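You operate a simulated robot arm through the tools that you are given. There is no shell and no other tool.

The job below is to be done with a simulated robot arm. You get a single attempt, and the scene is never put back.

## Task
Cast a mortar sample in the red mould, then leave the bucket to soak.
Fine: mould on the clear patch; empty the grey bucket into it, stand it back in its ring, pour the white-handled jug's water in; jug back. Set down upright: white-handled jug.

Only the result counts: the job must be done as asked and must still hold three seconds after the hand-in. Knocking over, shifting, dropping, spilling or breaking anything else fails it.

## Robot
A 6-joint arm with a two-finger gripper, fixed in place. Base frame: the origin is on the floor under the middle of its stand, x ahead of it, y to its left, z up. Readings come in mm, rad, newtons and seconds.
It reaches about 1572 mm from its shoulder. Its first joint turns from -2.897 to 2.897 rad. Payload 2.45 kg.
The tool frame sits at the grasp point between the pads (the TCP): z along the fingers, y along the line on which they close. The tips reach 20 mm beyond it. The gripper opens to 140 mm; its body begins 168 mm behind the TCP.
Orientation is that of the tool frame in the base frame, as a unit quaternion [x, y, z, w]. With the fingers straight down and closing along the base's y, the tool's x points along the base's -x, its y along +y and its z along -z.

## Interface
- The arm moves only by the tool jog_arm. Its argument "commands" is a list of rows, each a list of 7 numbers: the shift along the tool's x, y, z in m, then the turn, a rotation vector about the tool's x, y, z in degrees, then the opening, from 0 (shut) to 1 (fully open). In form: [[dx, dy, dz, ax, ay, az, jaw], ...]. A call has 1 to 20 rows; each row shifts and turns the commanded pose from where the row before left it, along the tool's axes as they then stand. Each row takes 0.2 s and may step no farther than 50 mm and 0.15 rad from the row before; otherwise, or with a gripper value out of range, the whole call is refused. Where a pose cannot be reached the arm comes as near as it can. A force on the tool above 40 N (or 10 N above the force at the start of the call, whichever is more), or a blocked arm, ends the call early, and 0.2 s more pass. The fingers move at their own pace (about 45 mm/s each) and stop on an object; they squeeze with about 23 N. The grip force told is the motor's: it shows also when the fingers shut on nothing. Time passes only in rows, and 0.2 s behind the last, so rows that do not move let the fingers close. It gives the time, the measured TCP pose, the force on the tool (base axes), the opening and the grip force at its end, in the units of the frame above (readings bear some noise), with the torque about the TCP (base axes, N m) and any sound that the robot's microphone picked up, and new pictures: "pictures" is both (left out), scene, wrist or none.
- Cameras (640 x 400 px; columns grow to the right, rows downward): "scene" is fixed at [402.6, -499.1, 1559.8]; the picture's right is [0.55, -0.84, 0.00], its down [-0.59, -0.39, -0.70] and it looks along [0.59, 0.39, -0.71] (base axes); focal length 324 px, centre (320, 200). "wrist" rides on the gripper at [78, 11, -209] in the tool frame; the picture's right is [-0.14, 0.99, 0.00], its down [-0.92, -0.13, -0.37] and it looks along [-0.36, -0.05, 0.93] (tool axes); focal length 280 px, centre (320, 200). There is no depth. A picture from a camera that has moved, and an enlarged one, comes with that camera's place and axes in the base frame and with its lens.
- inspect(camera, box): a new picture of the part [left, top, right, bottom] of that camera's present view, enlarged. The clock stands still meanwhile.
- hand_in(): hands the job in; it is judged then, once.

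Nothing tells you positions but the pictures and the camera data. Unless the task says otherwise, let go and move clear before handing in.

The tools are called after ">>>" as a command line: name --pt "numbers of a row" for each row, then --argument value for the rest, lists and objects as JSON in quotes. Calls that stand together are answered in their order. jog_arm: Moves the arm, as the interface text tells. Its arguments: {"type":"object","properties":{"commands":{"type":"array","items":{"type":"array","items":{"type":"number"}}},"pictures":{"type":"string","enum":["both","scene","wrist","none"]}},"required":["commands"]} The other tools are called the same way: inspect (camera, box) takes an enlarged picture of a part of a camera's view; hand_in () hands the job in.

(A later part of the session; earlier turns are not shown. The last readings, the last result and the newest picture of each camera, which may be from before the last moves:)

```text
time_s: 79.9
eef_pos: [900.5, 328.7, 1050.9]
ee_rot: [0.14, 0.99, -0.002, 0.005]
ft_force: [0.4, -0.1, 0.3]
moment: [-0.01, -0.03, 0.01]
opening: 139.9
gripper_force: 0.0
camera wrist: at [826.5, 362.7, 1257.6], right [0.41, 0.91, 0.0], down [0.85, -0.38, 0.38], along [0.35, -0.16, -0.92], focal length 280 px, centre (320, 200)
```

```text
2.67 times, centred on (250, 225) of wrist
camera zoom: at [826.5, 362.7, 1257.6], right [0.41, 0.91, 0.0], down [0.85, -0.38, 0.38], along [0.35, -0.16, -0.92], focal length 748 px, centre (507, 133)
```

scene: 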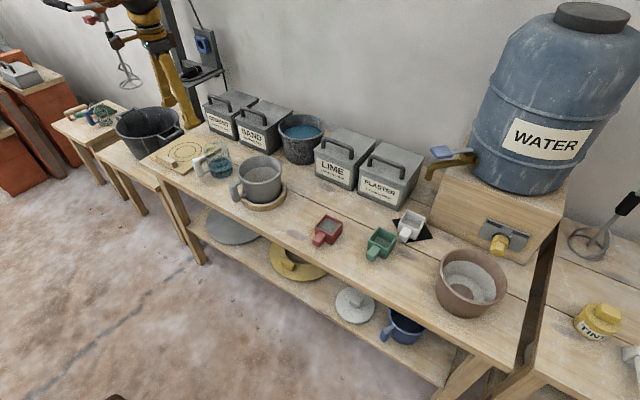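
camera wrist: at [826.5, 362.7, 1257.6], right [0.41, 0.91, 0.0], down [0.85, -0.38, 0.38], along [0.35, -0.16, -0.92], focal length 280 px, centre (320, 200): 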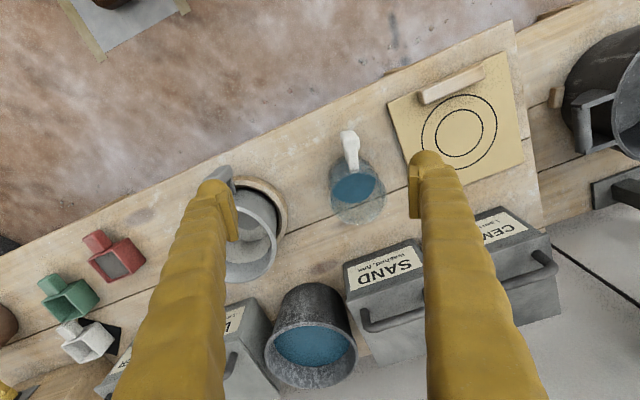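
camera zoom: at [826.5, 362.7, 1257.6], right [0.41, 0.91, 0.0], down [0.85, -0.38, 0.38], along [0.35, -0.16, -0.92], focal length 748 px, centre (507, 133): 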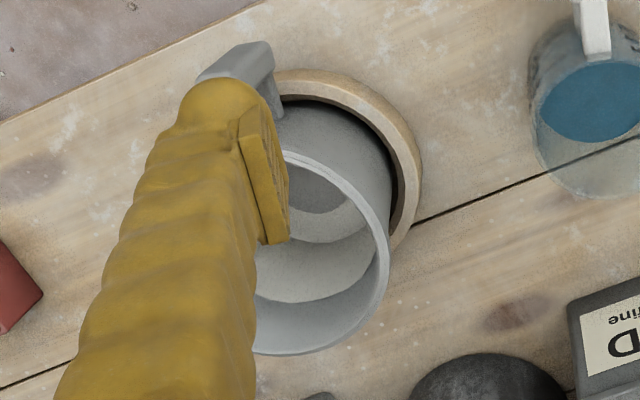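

Bucket interior shows only a residue film (empty). Jug axis ≈ (991, 351), Ø ≈ 88 mm, handle facing the robot along azimuth ≈165°. I'll use the same 25°-inclined side grasp on its body, starting with a standoff behind it.

>>> jog_arm --pt "0.0167 0.0218 0 0 0 0 1" --pt "0.0167 0.0218 0 0 0 0 1" --pt "0 0 0 0 -8.1 0 1" --pt "0 0 0 0 -8.1 0 1" --pt "0 0 0 0 -8.1 0 1" --pt "0 0 0 0 -8.1 0 1" --pt "0 0 0 0 -8.1 0 1" --pt "0 0 0 0 -8.1 0 1" --pt "0 0 0 0 -8.1 0 1" --pt "0 0 0 0 -8.1 0 1" --pt "0.0355 0.001 0.0107 0 0 0 1" --pt "0.0355 0.001 0.0107 0 0 0 1" --pt "0.0355 0.001 0.0107 0 0 0 1" --pt "0 0 0 0 0 0 1"

>>> inspect --camera "wrist" --box '[200, 0, 440, 200]'

>>> inspect --camera "scene" --box '[100, 90, 280, 210]'

```text
time_s: 82.9
eef_pos: [867.2, 387.0, 938.7]
ee_rot: [0.117, 0.832, -0.077, 0.537]
ft_force: [0.1, -1.5, -0.4]
moment: [0.01, -0.03, 0.01]
opening: 139.9
gripper_force: 0.1
camera wrist: at [655.9, 459.3, 953.0], right [0.33, 0.94, 0.12], down [0.01, -0.13, 0.99], along [0.94, -0.33, -0.05], focal length 280 px, centre (320, 200)
```

scene: 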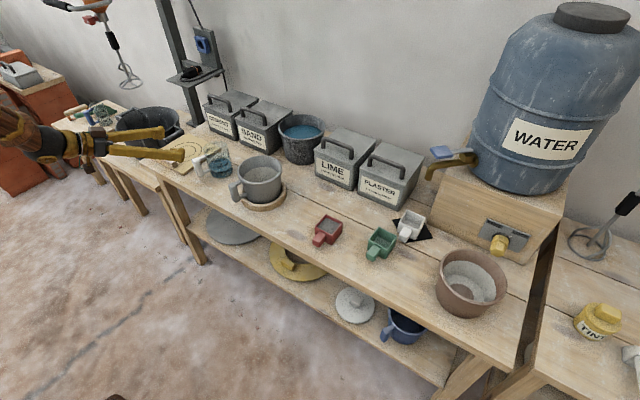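
wrist: 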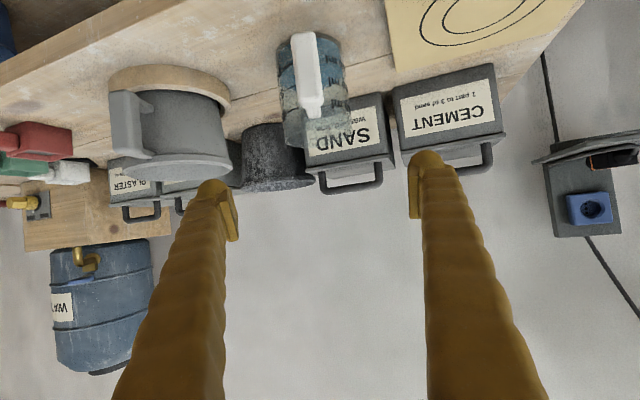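

```text
2.00 times, centred on (320, 100) of wrist
camera zoom: at [655.9, 459.3, 953.0], right [0.33, 0.94, 0.12], down [0.01, -0.13, 0.99], along [0.94, -0.33, -0.05], focal length 561 px, centre (320, 400)
```

zoom: 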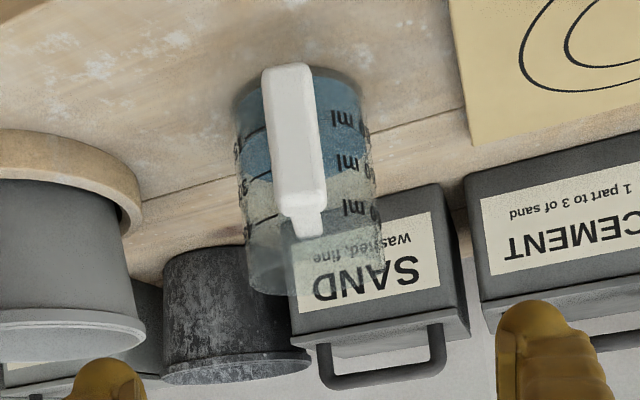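

```text
3.33 times, centred on (190, 150) of scene
camera zoom: at [402.6, -499.1, 1559.8], right [0.55, -0.84, 0.0], down [-0.59, -0.39, -0.7], along [0.59, 0.39, -0.71], focal length 1081 px, centre (753, 367)
```

zoom: 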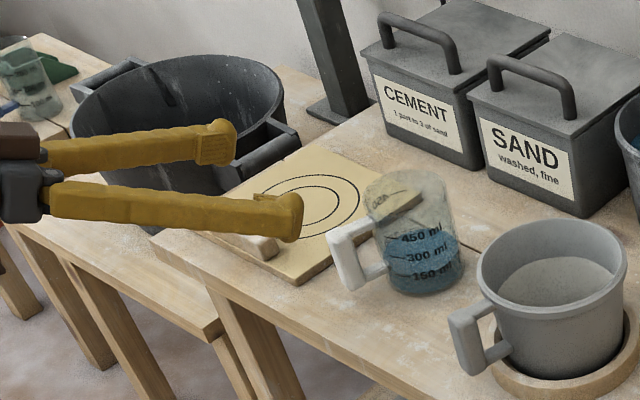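

Refined: jug axis ≈ (998, 352), rim z ≈ 847. Moving down onto the approach line with the white handle between the fingers.

>>> jog_arm --pt "0.0242 0.0009 0.0217 0 0 0 1" --pt "0.0242 0.0009 0.0217 0 0 0 1" --pt "0.0242 0.001 0.0217 0 0 0 1" --pt "0 0 0 0 0 0 1" --pictures "wrist"

>>> inspect --camera "wrist" --box '[200, 40, 440, 240]'

>>> inspect --camera "scene" --box '[140, 110, 270, 210]'

```text
time_s: 83.9
eef_pos: [896.8, 380.4, 846.6]
ee_rot: [0.116, 0.832, -0.077, 0.537]
ft_force: [-0.4, -0.4, 0.1]
moment: [0.0, 0.0, 0.0]
opening: 140.1
gripper_force: 0.0
camera wrist: at [685.3, 452.6, 860.2], right [0.33, 0.94, 0.12], down [0.01, -0.13, 0.99], along [0.94, -0.33, -0.05], focal length 280 px, centre (320, 200)
```

wrist: 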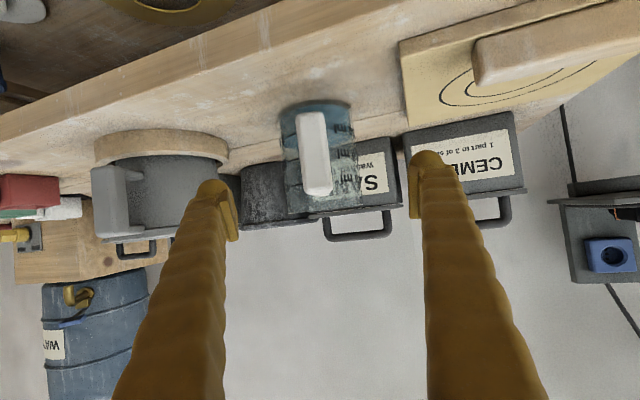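

```text
2.00 times, centred on (320, 140) of wrist
camera zoom: at [685.3, 452.6, 860.2], right [0.33, 0.94, 0.12], down [0.01, -0.13, 0.99], along [0.94, -0.33, -0.05], focal length 561 px, centre (320, 320)
```

zoom: 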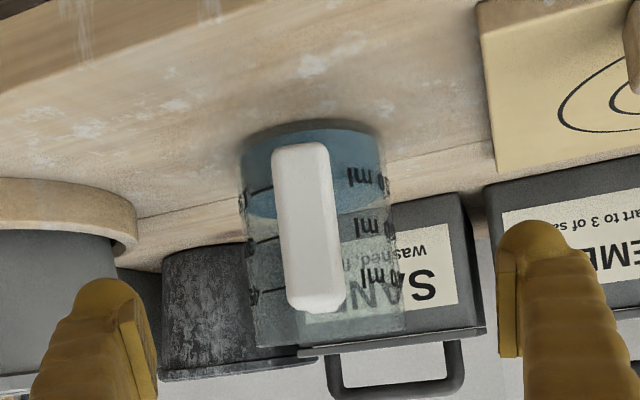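

```text
4.00 times, centred on (205, 160) of scene
camera zoom: at [402.6, -499.1, 1559.8], right [0.55, -0.84, 0.0], down [-0.59, -0.39, -0.7], along [0.59, 0.39, -0.71], focal length 1298 px, centre (780, 360)
```

zoom: 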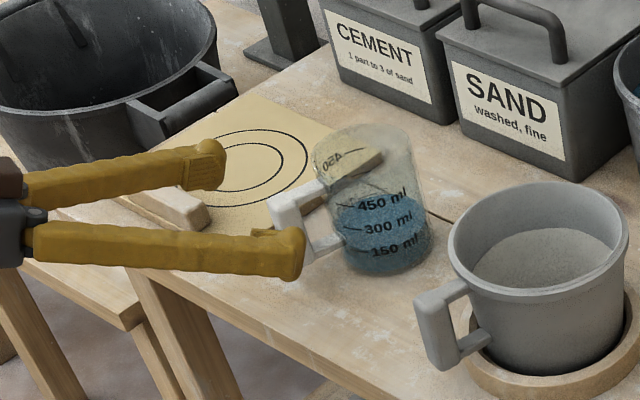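

Centred on the jug within about 2 mm. Advancing.

>>> jog_arm --pt "0.0003 0 0.03 0 0 0 1" --pt "0.0003 0 0.03 0 0 0 1" --pt "0.0003 0 0.025 0 0 0 1" --pt "0 0 0 0 0 0 1" --pictures "wrist"

>>> inspect --camera "wrist" --box '[200, 60, 440, 260]'

>>> inspect --camera "scene" --box '[160, 120, 260, 200]'

```text
time_s: 84.9
eef_pos: [969.8, 359.6, 809.5]
ee_rot: [0.117, 0.832, -0.077, 0.536]
ft_force: [-0.1, -0.3, -0.3]
moment: [0.0, -0.03, 0.01]
opening: 140.1
gripper_force: 0.1
camera wrist: at [759.1, 431.6, 824.0], right [0.33, 0.94, 0.12], down [0.01, -0.13, 0.99], along [0.94, -0.33, -0.05], focal length 280 px, centre (320, 200)
```

wrist: 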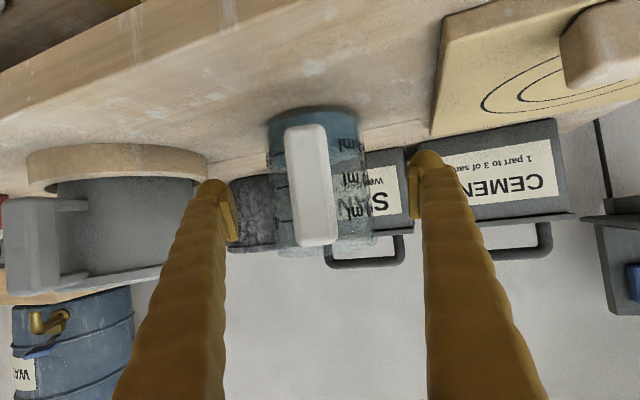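

```text
2.00 times, centred on (320, 160) of wrist
camera zoom: at [759.1, 431.6, 824.0], right [0.33, 0.94, 0.12], down [0.01, -0.13, 0.99], along [0.94, -0.33, -0.05], focal length 561 px, centre (320, 280)
```

zoom: 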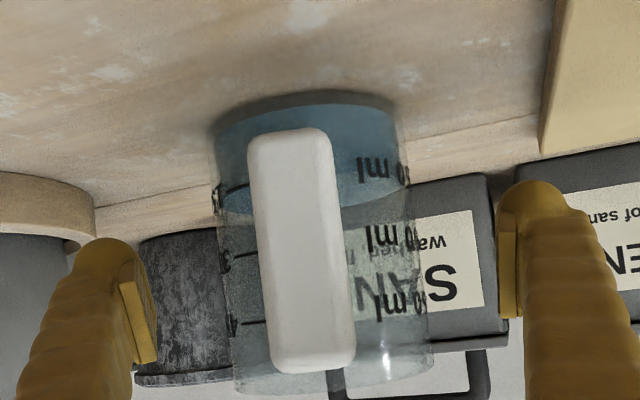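

```text
5.00 times, centred on (210, 160) of scene
camera zoom: at [402.6, -499.1, 1559.8], right [0.55, -0.84, 0.0], down [-0.59, -0.39, -0.7], along [0.59, 0.39, -0.71], focal length 1622 px, centre (870, 400)
```

zoom: 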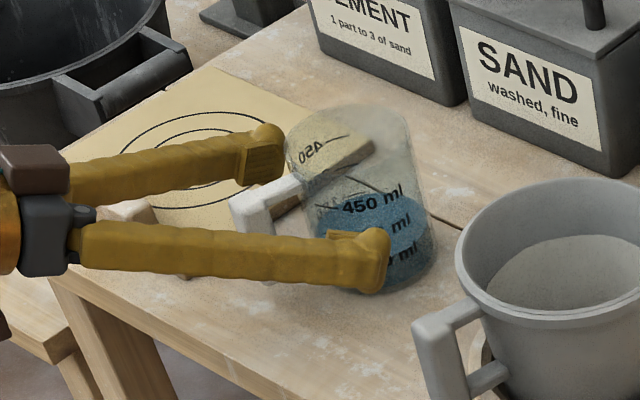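

>>> jog_arm --pt "0 -0.0008 0.019 0 0 0 1" --pt "0 -0.0008 0.019 0 0 0 1" --pt "0 0 0 0 0 0 1" --pictures "wrist"

>>> inspect --camera "wrist" --box '[200, 60, 440, 260]'

>>> inspect --camera "scene" --box '[160, 120, 260, 200]'

```text
time_s: 85.7
eef_pos: [1003.5, 348.8, 793.1]
ee_rot: [0.116, 0.833, -0.077, 0.535]
ft_force: [-0.4, -1.0, 0.5]
moment: [-0.05, 0.01, -0.01]
opening: 139.7
gripper_force: 0.0
camera wrist: at [792.0, 420.3, 808.7], right [0.33, 0.94, 0.12], down [0.01, -0.13, 0.99], along [0.94, -0.33, -0.05], focal length 280 px, centre (320, 200)
```

wrist: 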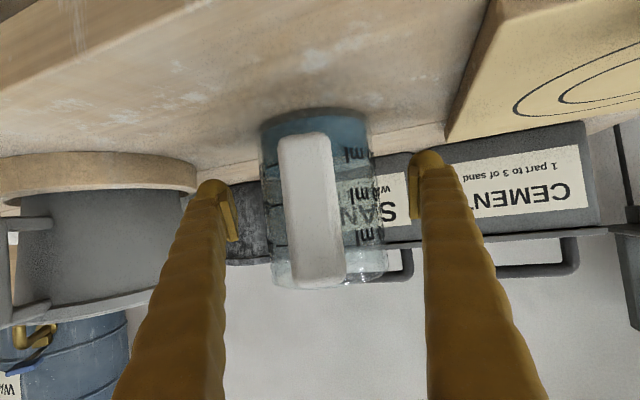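

```text
2.00 times, centred on (320, 160) of wrist
camera zoom: at [792.0, 420.3, 808.7], right [0.33, 0.94, 0.12], down [0.01, -0.13, 0.99], along [0.94, -0.33, -0.05], focal length 561 px, centre (320, 280)
```

zoom: 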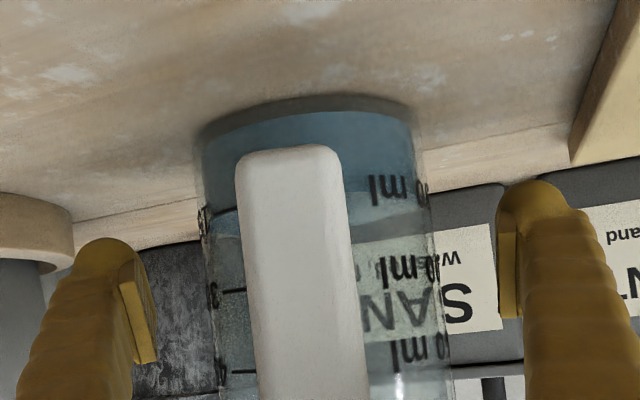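

```text
5.00 times, centred on (210, 160) of scene
camera zoom: at [402.6, -499.1, 1559.8], right [0.55, -0.84, 0.0], down [-0.59, -0.39, -0.7], along [0.59, 0.39, -0.71], focal length 1622 px, centre (870, 400)
```

zoom: 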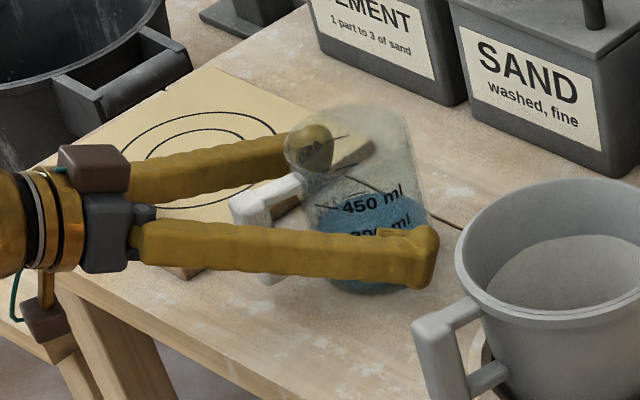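

Jug is centred between the pads. Closing gently on the body.

>>> jog_arm --pt "0 0 0 0 0 0 0.8" --pt "0 0 0 0 0 0 0.68" --pt "0 0 0 0 0 0 0.66" --pt "0 0 0 0 0 0 0.64" --pt "0 0 0 0 0 0 0.62" --pt "0 0 0 0 0 0 0.6" --pictures "wrist"

>>> inspect --camera "wrist" --box '[200, 60, 440, 260]'

```text
time_s: 87.1
eef_pos: [1002.0, 348.3, 793.6]
ee_rot: [0.117, 0.832, -0.078, 0.536]
ft_force: [-1.2, 0.3, 2.1]
moment: [-0.05, 0.04, -0.05]
opening: 93.4
gripper_force: 22.6
camera wrist: at [791.9, 420.3, 808.8], right [0.33, 0.94, 0.12], down [0.01, -0.13, 0.99], along [0.94, -0.33, -0.05], focal length 280 px, centre (320, 200)
```

wrist: 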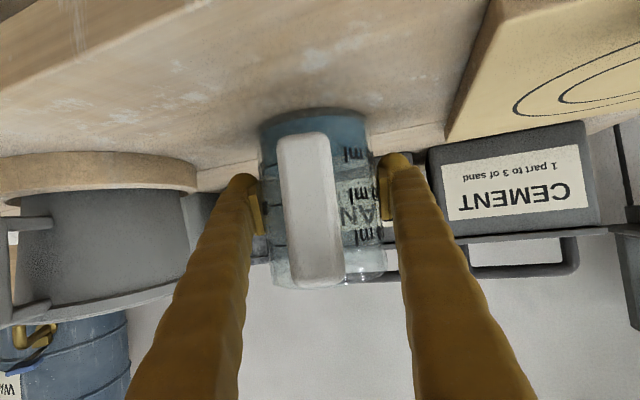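

```text
2.00 times, centred on (320, 160) of wrist
camera zoom: at [791.9, 420.3, 808.8], right [0.33, 0.94, 0.12], down [0.01, -0.13, 0.99], along [0.94, -0.33, -0.05], focal length 561 px, centre (320, 280)
```

zoom: 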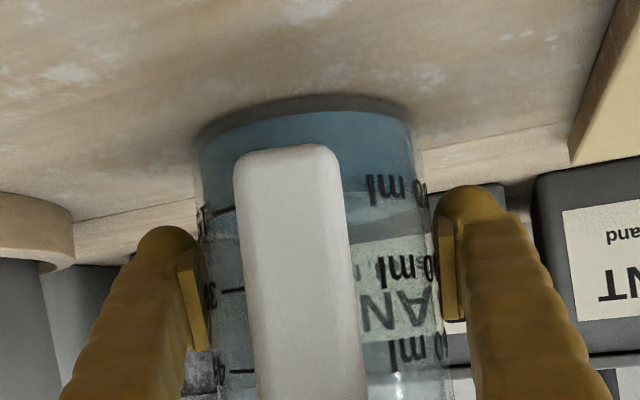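

Gripped at 93 mm. Test lift.

>>> jog_arm --pt "0 0 0 0 0 0 0.3" --pt "-0.0036 0 -0.0016 0 0 0 0.3" --pt "-0.0046 0 -0.0021 0 0 0 0.3" --pt "-0.0046 0 -0.0021 0 0 0 0.3" --pt "0 0 0 0 0 0 0.3" --pictures "wrist"

>>> inspect --camera "wrist" --box '[200, 60, 440, 260]'

>>> inspect --camera "scene" --box '[160, 110, 260, 200]'

```text
time_s: 88.3
eef_pos: [1002.8, 349.9, 809.6]
ee_rot: [0.117, 0.832, -0.078, 0.536]
ft_force: [0.4, -1.1, 0.0]
moment: [0.01, 0.0, -0.02]
opening: 93.5
gripper_force: 23.0
camera wrist: at [792.4, 420.6, 822.9], right [0.33, 0.94, 0.12], down [0.01, -0.13, 0.99], along [0.94, -0.33, -0.05], focal length 280 px, centre (320, 200)
```

wrist: 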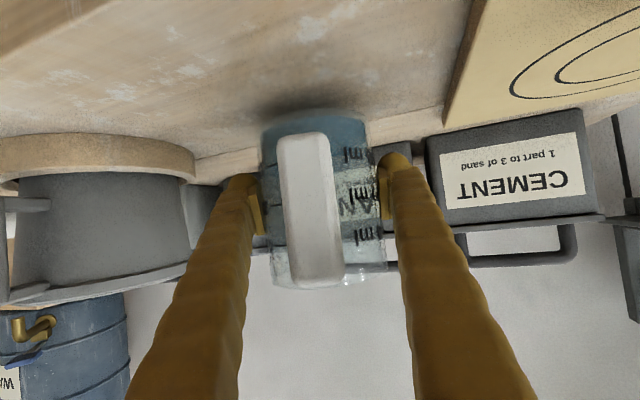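

```text
2.00 times, centred on (320, 160) of wrist
camera zoom: at [792.4, 420.6, 822.9], right [0.33, 0.94, 0.12], down [0.01, -0.13, 0.99], along [0.94, -0.33, -0.05], focal length 561 px, centre (320, 280)
```

zoom: 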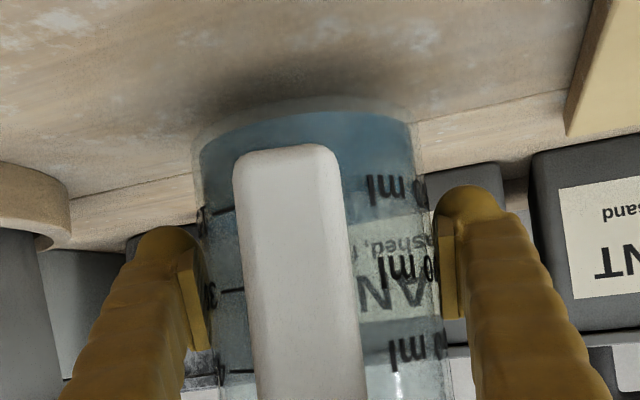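

```text
4.44 times, centred on (210, 155) of scene
camera zoom: at [402.6, -499.1, 1559.8], right [0.55, -0.84, 0.0], down [-0.59, -0.39, -0.7], along [0.59, 0.39, -0.71], focal length 1442 px, centre (809, 400)
```

zoom: 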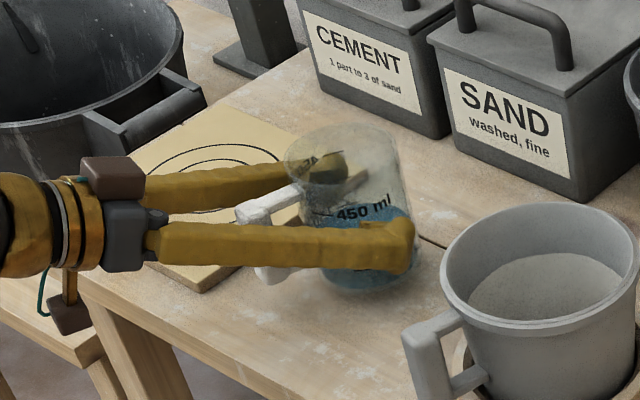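

Jug lifts cleanly with a steady grip. Raising it well above the bucket height before moving over.

>>> jog_arm --pt "-0.0164 0 -0.0074 0 0 0 0.3" --pt "-0.0233 0 -0.0105 0 0 0 0.3" --pt "-0.0233 0 -0.0105 0 0 0 0.3" --pt "-0.0233 0 -0.0105 0 0 0 0.3" --pt "-0.0233 0 -0.0105 0 0 0 0.3" --pt "-0.006 0 -0.003 0 0 0 0.3" --pt "0 0 0 0 0 0 0.3"

>>> inspect --camera "scene" --box '[160, 70, 300, 200]'

```text
time_s: 89.9
eef_pos: [1002.8, 349.7, 935.7]
ee_rot: [0.116, 0.832, -0.077, 0.537]
ft_force: [-0.2, -0.6, -1.6]
moment: [-0.02, 0.03, 0.02]
opening: 93.2
gripper_force: 23.2
camera wrist: at [793.2, 421.7, 950.2], right [0.33, 0.94, 0.12], down [0.01, -0.13, 0.99], along [0.94, -0.33, -0.05], focal length 280 px, centre (320, 200)
```

scene: 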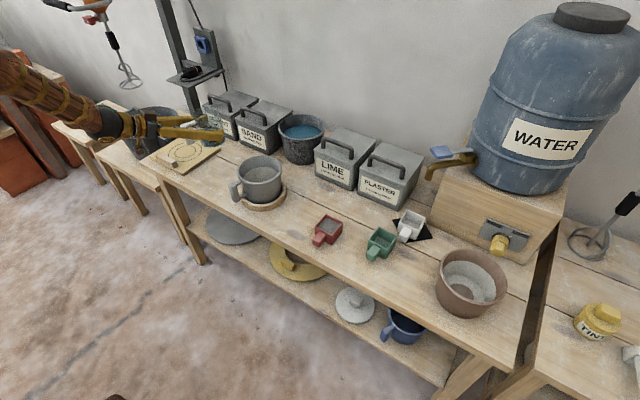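
wrist: 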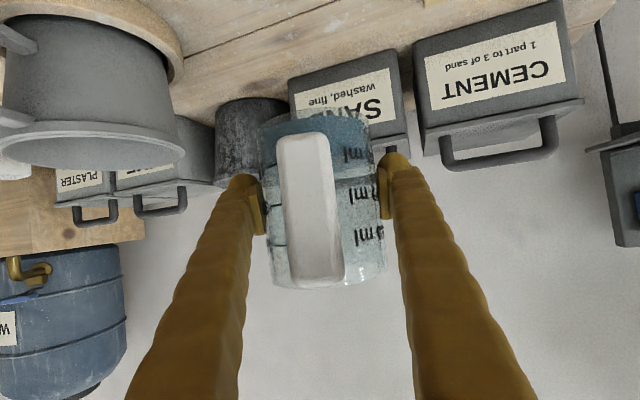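

```text
3.08 times, centred on (230, 135) of scene
camera zoom: at [402.6, -499.1, 1559.8], right [0.55, -0.84, 0.0], down [-0.59, -0.39, -0.7], along [0.59, 0.39, -0.71], focal length 998 px, centre (597, 400)
```

zoom: 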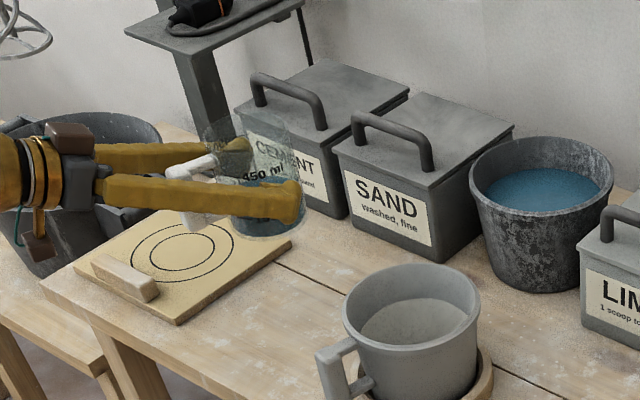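

>>> jog_arm --pt "0.00097 -0.012 -0.00215 0 0 0 0.3" --pt "0.00097 -0.01955 -0.00215 0 0 0 0.3" --pt "0.00097 -0.01955 -0.00215 0 0 0 0.3" --pt "0.00097 -0.01955 -0.00215 0 0 0 0.3" --pt "0.00097 -0.01955 -0.00215 0 0 0 0.3" --pt "0.00097 -0.01955 -0.00215 0 0 0 0.3" --pt "0.00097 -0.01955 -0.00215 0 0 0 0.3" --pt "0.00097 -0.01955 -0.00215 0 0 0 0.3" --pt "0.00097 -0.01955 -0.00215 0 0 0 0.3" --pt "0.00097 -0.01955 -0.00215 0 0 0 0.3" --pt "0.00097 -0.01955 -0.00215 0 0 0 0.3" --pt "0 -0.0075 0 0 0 0 0.3" --pt "0 0 0 0 0 0 0.3"

>>> inspect --camera "scene" --box '[170, 90, 310, 220]'

>>> inspect --camera "wrist" --box '[200, 0, 440, 200]'

```text
time_s: 92.7
eef_pos: [919.1, 149.5, 935.8]
ee_rot: [0.117, 0.833, -0.077, 0.536]
ft_force: [0.4, -0.8, -0.8]
moment: [0.0, -0.03, 0.03]
opening: 93.1
gripper_force: 22.9
camera wrist: at [708.2, 221.5, 950.5], right [0.33, 0.94, 0.12], down [0.01, -0.13, 0.99], along [0.94, -0.33, -0.05], focal length 280 px, centre (320, 200)
```

scene: 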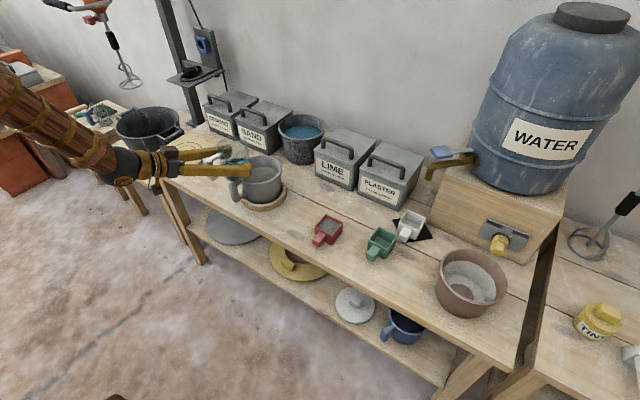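
wrist: 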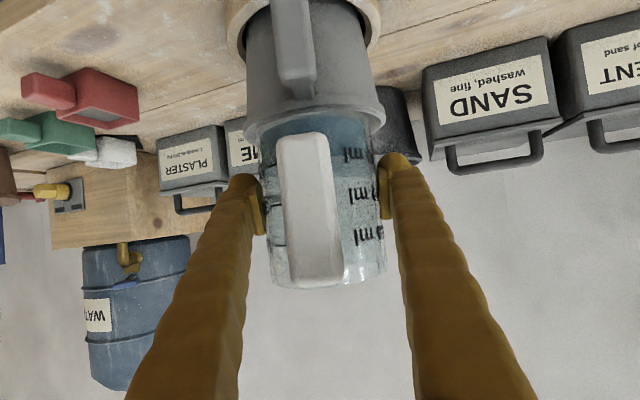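

```text
3.08 times, centred on (240, 155) of scene
camera zoom: at [402.6, -499.1, 1559.8], right [0.55, -0.84, 0.0], down [-0.59, -0.39, -0.7], along [0.59, 0.39, -0.71], focal length 998 px, centre (566, 338)
```

zoom: 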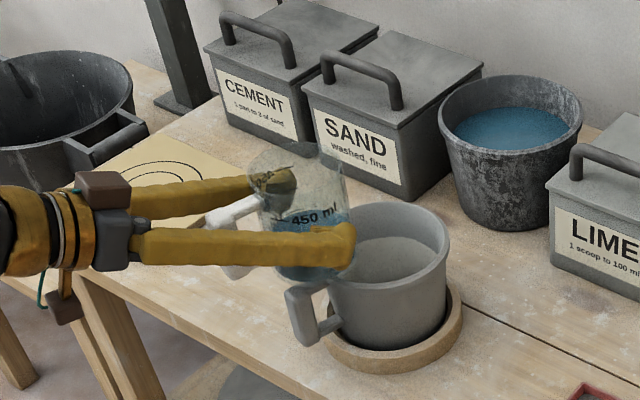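

```text
2.00 times, centred on (320, 100) of wrist
camera zoom: at [708.2, 221.5, 950.5], right [0.33, 0.94, 0.12], down [0.01, -0.13, 0.99], along [0.94, -0.33, -0.05], focal length 561 px, centre (320, 400)
```

zoom: 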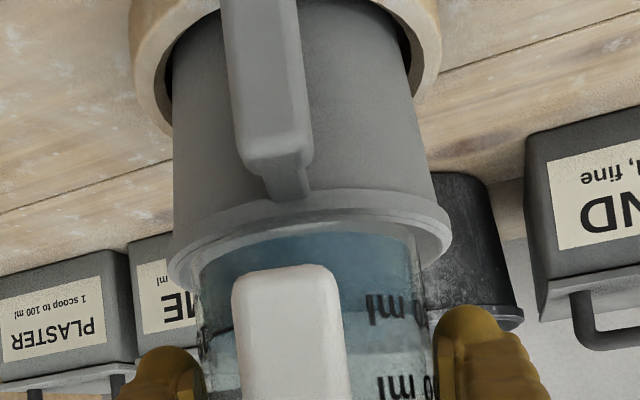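

Jug is above the near side of the bucket. Beginning to tilt (to ~22° first), keeping the lip over the bucket.

>>> jog_arm --pt "0.00129 0 -0.00457 0 7.5 0 0.3" --pt "0.00189 0 -0.00436 0 7.5 0 0.3" --pt "0.00244 0 -0.00408 0 7.5 0 0.3" --pt "0 0 0 0 0 0 0.3"

>>> inspect --camera "scene" --box '[200, 110, 310, 210]'

```text
time_s: 93.7
eef_pos: [905.5, 152.7, 938.7]
ee_rot: [0.13, 0.921, -0.053, 0.364]
ft_force: [-0.6, 0.8, -1.2]
moment: [-0.04, -0.06, 0.0]
opening: 92.9
gripper_force: 22.9
camera wrist: at [716.6, 219.1, 1037.0], right [0.37, 0.92, 0.09], down [0.37, -0.24, 0.9], along [0.85, -0.3, -0.43], focal length 280 px, centre (320, 200)
```

scene: 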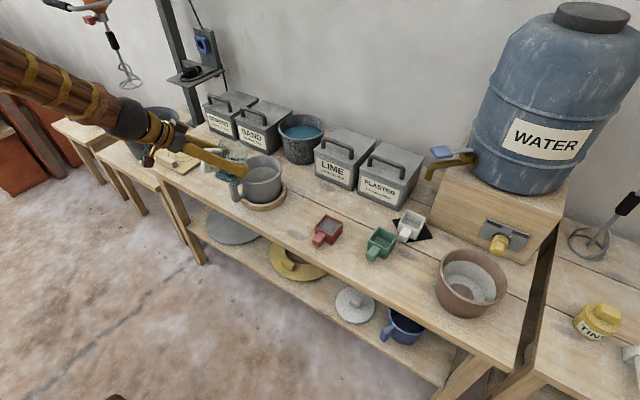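
wrist: 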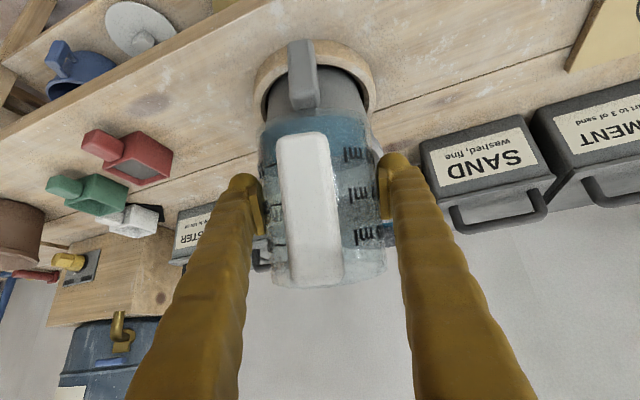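

```text
4.00 times, centred on (255, 160) of scene
camera zoom: at [402.6, -499.1, 1559.8], right [0.55, -0.84, 0.0], down [-0.59, -0.39, -0.7], along [0.59, 0.39, -0.71], focal length 1298 px, centre (580, 360)
```

zoom: 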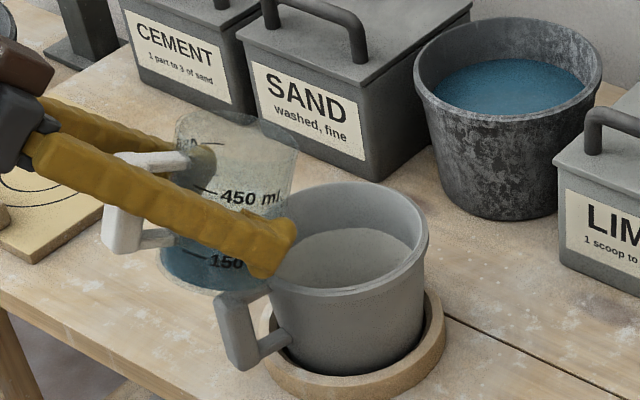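

>>> jog_arm --pt "0.00295 0 -0.00373 0 7.5 0 0.3" --pt "0.00341 0 -0.00331 0 7.5 0 0.3" --pt "0.00381 0 -0.00284 0 7.5 0 0.3" --pt "0 0 0 0 0 0 0.3"

>>> inspect --camera "scene" --box '[200, 110, 310, 210]'

>>> inspect --camera "wrist" --box '[200, 40, 440, 300]'

```text
time_s: 94.7
eef_pos: [890.9, 157.8, 939.9]
ee_rot: [0.138, 0.974, -0.027, 0.177]
ft_force: [0.2, -0.3, -1.2]
moment: [0.02, -0.02, 0.01]
opening: 92.8
gripper_force: 23.2
camera wrist: at [754.3, 208.4, 1108.0], right [0.4, 0.92, 0.04], down [0.67, -0.32, 0.67], along [0.63, -0.24, -0.74], focal length 280 px, centre (320, 200)
```

scene: 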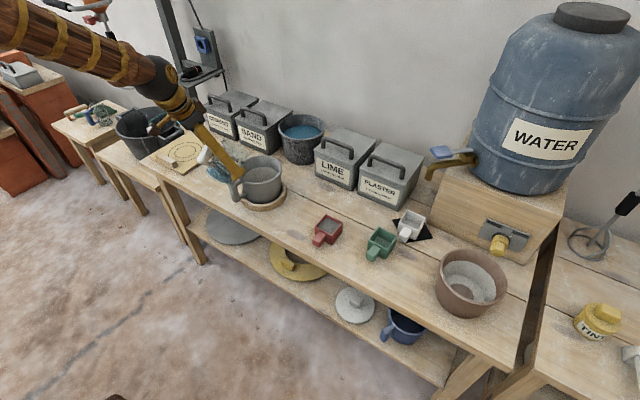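
wrist: 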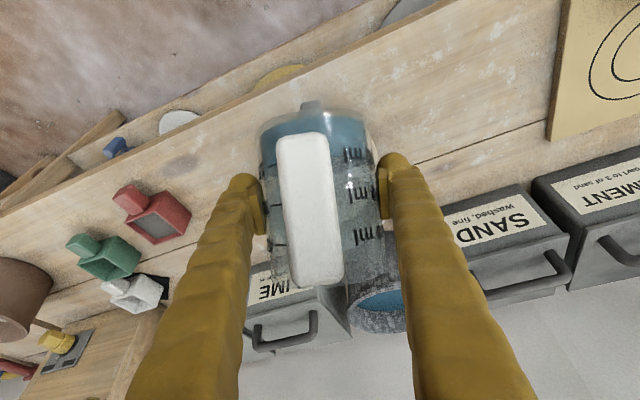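

```text
4.00 times, centred on (255, 160) of scene
camera zoom: at [402.6, -499.1, 1559.8], right [0.55, -0.84, 0.0], down [-0.59, -0.39, -0.7], along [0.59, 0.39, -0.71], focal length 1298 px, centre (580, 360)
```

zoom: 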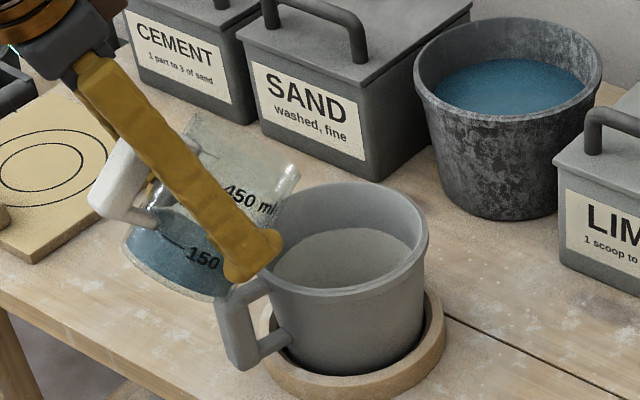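

```text
1.54 times, centred on (320, 170) of wrist
camera zoom: at [754.3, 208.4, 1108.0], right [0.4, 0.92, 0.04], down [0.67, -0.32, 0.67], along [0.63, -0.24, -0.74], focal length 431 px, centre (320, 246)
```

zoom: 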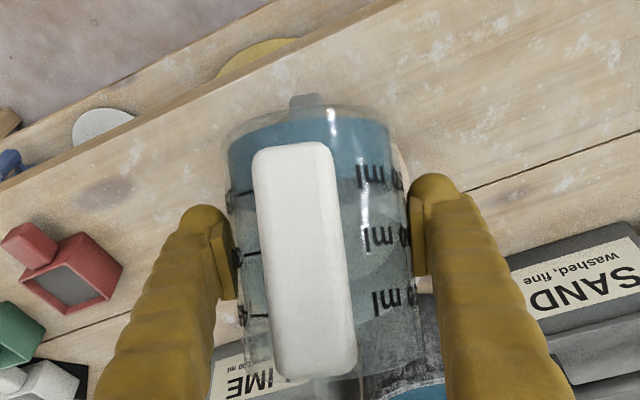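

Lip is over the bucket interior. Tilting slowly from 45° to ~61° where flow should begin, easing lower.

>>> jog_arm --pt "0.00133 0 0.00351 0 2 0 0.3" --pt "0.0012 0 0.00355 0 2 0 0.3" --pt "0.00108 0 0.00359 0 2 0 0.3" --pt "0.00095 0 0.00363 0 2 0 0.3" --pt "0 0 0 0 0 0 0.3" --pictures "scene"

>>> inspect --camera "scene" --box '[200, 110, 310, 210]'

```text
time_s: 95.9
eef_pos: [890.7, 156.9, 925.3]
ee_rot: [0.14, 0.984, -0.017, 0.108]
ft_force: [-0.4, -0.5, -2.1]
moment: [0.03, -0.03, 0.05]
opening: 92.5
gripper_force: 22.8
```

scene: 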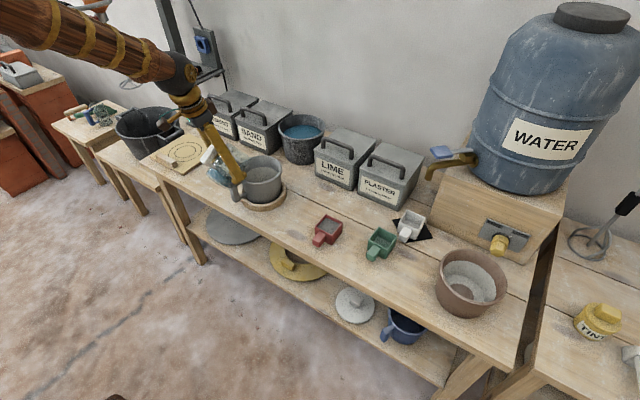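

```text
4.00 times, centred on (255, 160) of scene
camera zoom: at [402.6, -499.1, 1559.8], right [0.55, -0.84, 0.0], down [-0.59, -0.39, -0.7], along [0.59, 0.39, -0.71], focal length 1298 px, centre (580, 360)
```

zoom: 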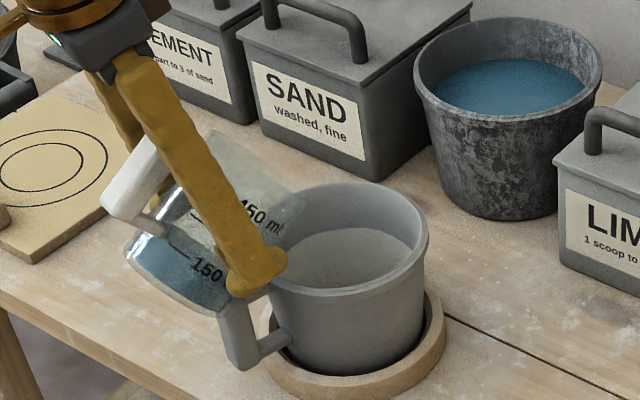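

>>> jog_arm --pt "0.00044 0 0.00195 0 2 0 0.3" --pt "0.00037 0 0.00197 0 2 0 0.3" --pt "0 0 0 0 0 0 0.3" --pt "0.0003 0 0.00198 0 2 0 0.3" --pt "0.00023 0 0.00199 0 2 0 0.3" --pt "0 0 0 0 0 0 0.3" --pt "0 0 0 0 0 0 0.3" --pictures "scene"

>>> inspect --camera "scene" --box '[200, 110, 310, 210]'

>>> inspect --camera "wrist" --box '[200, 40, 440, 300]'

```text
time_s: 97.5
eef_pos: [892.0, 158.2, 918.4]
ee_rot: [0.14, 0.989, -0.007, 0.039]
ft_force: [-0.4, 0.5, -2.0]
moment: [0.0, -0.04, -0.03]
opening: 92.1
gripper_force: 23.0
```

scene: 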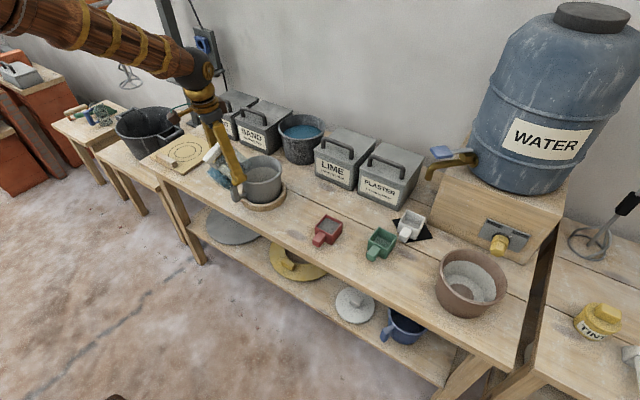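

```text
4.00 times, centred on (255, 160) of scene
camera zoom: at [402.6, -499.1, 1559.8], right [0.55, -0.84, 0.0], down [-0.59, -0.39, -0.7], along [0.59, 0.39, -0.71], focal length 1298 px, centre (580, 360)
```

zoom: 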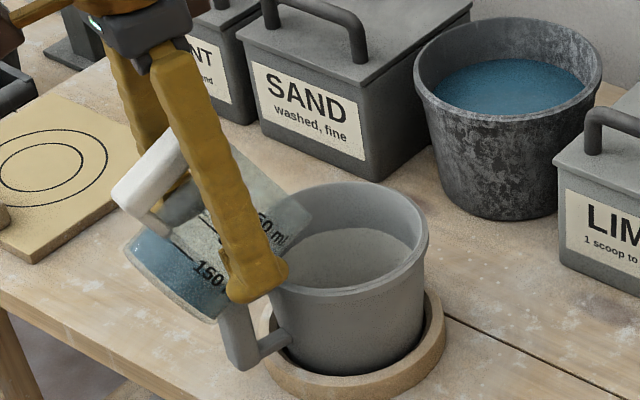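

```text
1.54 times, centred on (320, 170) of wrist
camera zoom: at [804.7, 194.3, 1118.8], right [0.41, 0.91, 0.01], down [0.82, -0.37, 0.44], along [0.41, -0.17, -0.9], focal length 431 px, centre (320, 246)
```

zoom: 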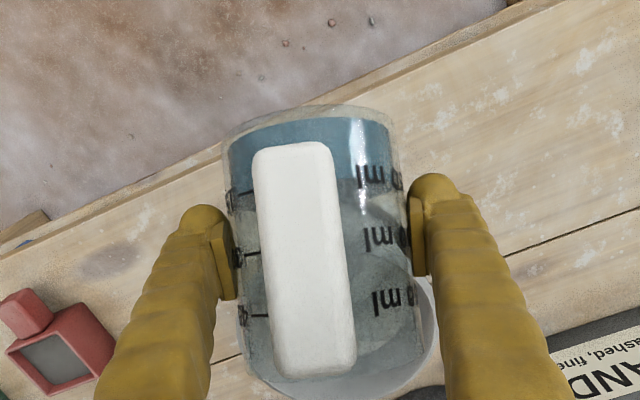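

>>> jog_arm --pt "-0.0005 0 0.00135 0 2 0 0.3" --pt "-0.00054 0 0.00133 0 2 0 0.3" --pt "-0.00059 0 0.0013 0 2 0 0.3" --pt "0 0 0 0 0 0 0.3" --pt "-0.00063 0 0.00128 0 2 0 0.3" --pt "-0.00068 0 0.00126 0 2 0 0.3" --pt "0 0 0 0 0 0 0.3" --pt "-0.00072 0 0.00124 0 2 0 0.3" --pt "-0.00076 0 0.00121 0 2 0 0.3" --pt "0 0 0 0 0 0 0.3" --pt "0 0 0 0 0 0 0.3" --pictures "scene"

>>> inspect --camera "scene" --box '[200, 110, 310, 210]'

>>> inspect --camera "wrist" --box '[200, 80, 440, 340]'

```text
time_s: 99.9
eef_pos: [896.9, 156.2, 908.3]
ee_rot: [0.14, 0.987, 0.01, -0.082]
ft_force: [-2.6, 1.5, 5.1]
moment: [0.08, 0.23, -0.01]
opening: 92.8
gripper_force: 23.6
```

scene: 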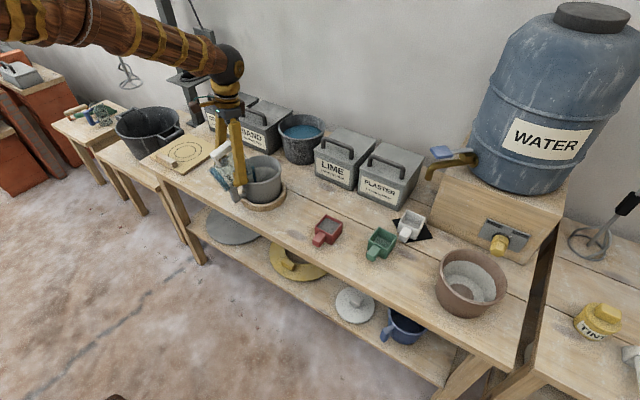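

```text
4.00 times, centred on (255, 160) of scene
camera zoom: at [402.6, -499.1, 1559.8], right [0.55, -0.84, 0.0], down [-0.59, -0.39, -0.7], along [0.59, 0.39, -0.71], focal length 1298 px, centre (580, 360)
```

zoom: 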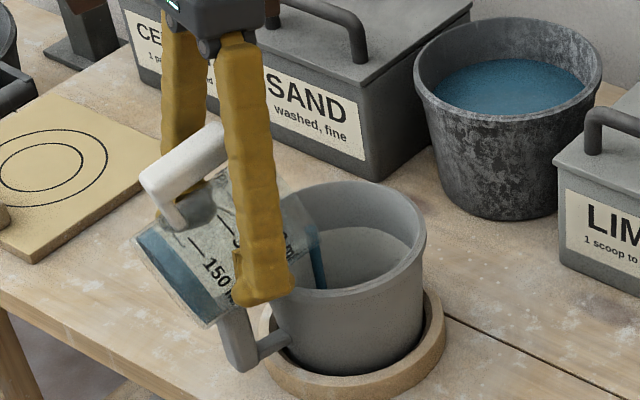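

```text
1.54 times, centred on (320, 210) of wrist
camera zoom: at [858.1, 178.6, 1126.4], right [0.41, 0.91, -0.03], down [0.9, -0.39, 0.21], along [0.19, -0.11, -0.98], focal length 431 px, centre (320, 185)
```

zoom: 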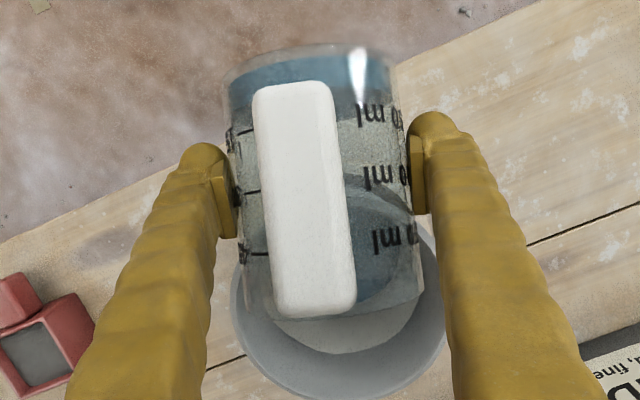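

Water is now streaming into the bucket, but the jug body touches the bucket's rim lightly. Raising 12 mm right away.

>>> jog_arm --pt "0.00196 0 -0.01184 0 0 0 0.3" --pt "0 0 0 0 0 0 0.3" --pictures "scene"

>>> inspect --camera "scene" --box '[200, 110, 310, 210]'

>>> inspect --camera "wrist" --box '[200, 80, 440, 340]'

```text
time_s: 100.5
eef_pos: [895.4, 155.9, 920.4]
ee_rot: [0.139, 0.987, 0.01, -0.081]
ft_force: [-0.2, 0.3, -0.5]
moment: [-0.01, 0.0, -0.03]
opening: 92.8
gripper_force: 22.9
```

scene: 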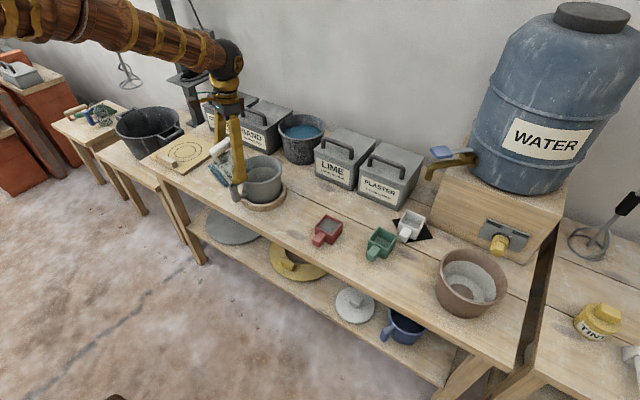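

```text
4.00 times, centred on (255, 160) of scene
camera zoom: at [402.6, -499.1, 1559.8], right [0.55, -0.84, 0.0], down [-0.59, -0.39, -0.7], along [0.59, 0.39, -0.71], focal length 1298 px, centre (580, 360)
```

zoom: 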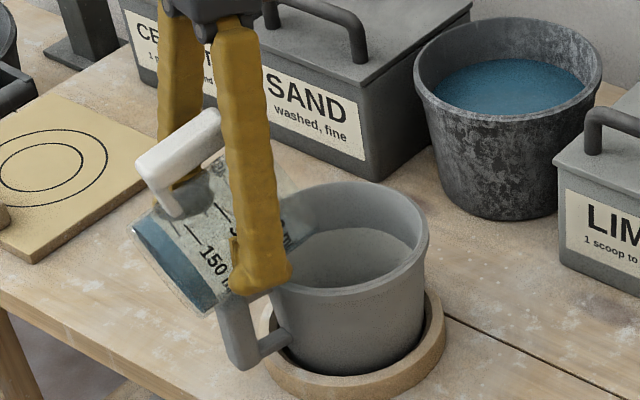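

```text
1.54 times, centred on (320, 210) of wrist
camera zoom: at [858.2, 178.6, 1138.3], right [0.41, 0.91, -0.03], down [0.9, -0.39, 0.21], along [0.18, -0.11, -0.98], focal length 431 px, centre (320, 185)
```

zoom: 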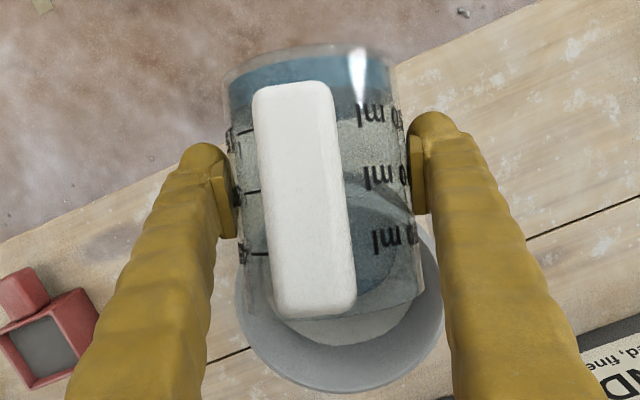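

Contact cleared and the bucket hasn't moved. Continuing the pour, tilting slowly to ~91° at the higher level.

>>> jog_arm --pt "-0.00099 0 -0.00077 0 2 0 0.3" --pt "-0.00096 0 -0.00081 0 2 0 0.3" --pt "0 0 0 0 0 0 0.3" --pt "-0.00093 0 -0.00083 0 2 0 0.3" --pt "-0.0009 0 -0.00087 0 2 0 0.3" --pt "0 0 0 0 0 0 0.3" --pt "-0.00087 0 -0.0009 0 2 0 0.3" --pt "-0.00084 0 -0.00094 0 2 0 0.3" --pt "0 0 0 0 0 0 0.3" --pt "-0.0008 0 -0.00096 0 2 0 0.3" --pt "-0.00077 0 -0.00099 0 2 0 0.3" --pt "0 0 0 0 0 0 0.3" --pictures "scene"

>>> inspect --camera "scene" --box '[200, 110, 310, 210]'

>>> inspect --camera "wrist" --box '[200, 80, 440, 340]'

```text
time_s: 103.1
eef_pos: [904.7, 154.0, 925.2]
ee_rot: [0.137, 0.966, 0.029, -0.218]
ft_force: [0.1, 0.3, -0.8]
moment: [-0.02, 0.0, -0.01]
opening: 92.4
gripper_force: 22.6
```

scene: 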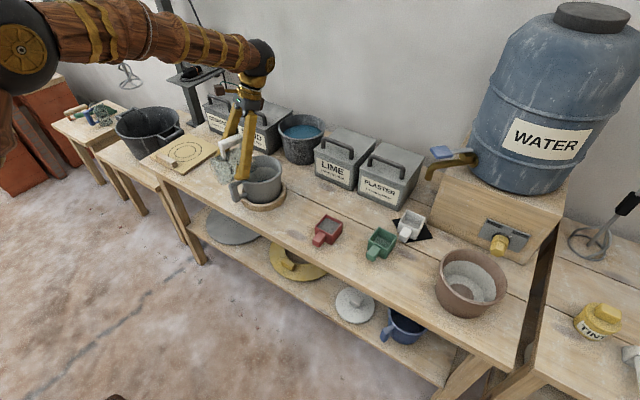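

```text
4.00 times, centred on (255, 160) of scene
camera zoom: at [402.6, -499.1, 1559.8], right [0.55, -0.84, 0.0], down [-0.59, -0.39, -0.7], along [0.59, 0.39, -0.71], focal length 1298 px, centre (580, 360)
```

zoom: 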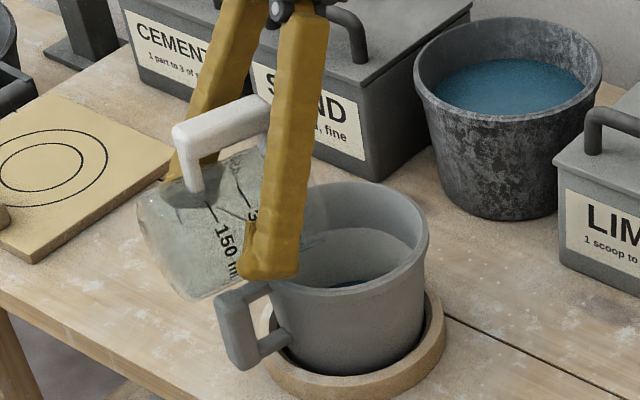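

```text
1.54 times, centred on (320, 210) of wrist
camera zoom: at [926.3, 159.3, 1146.8], right [0.39, 0.92, -0.06], down [0.92, -0.4, -0.06], along [-0.08, -0.03, -1.0], focal length 431 px, centre (320, 185)
```

zoom: 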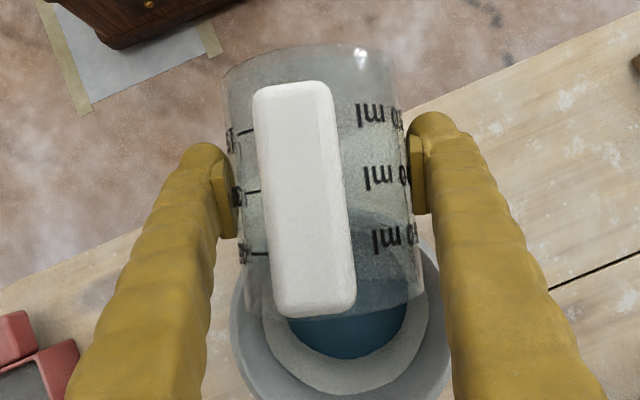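

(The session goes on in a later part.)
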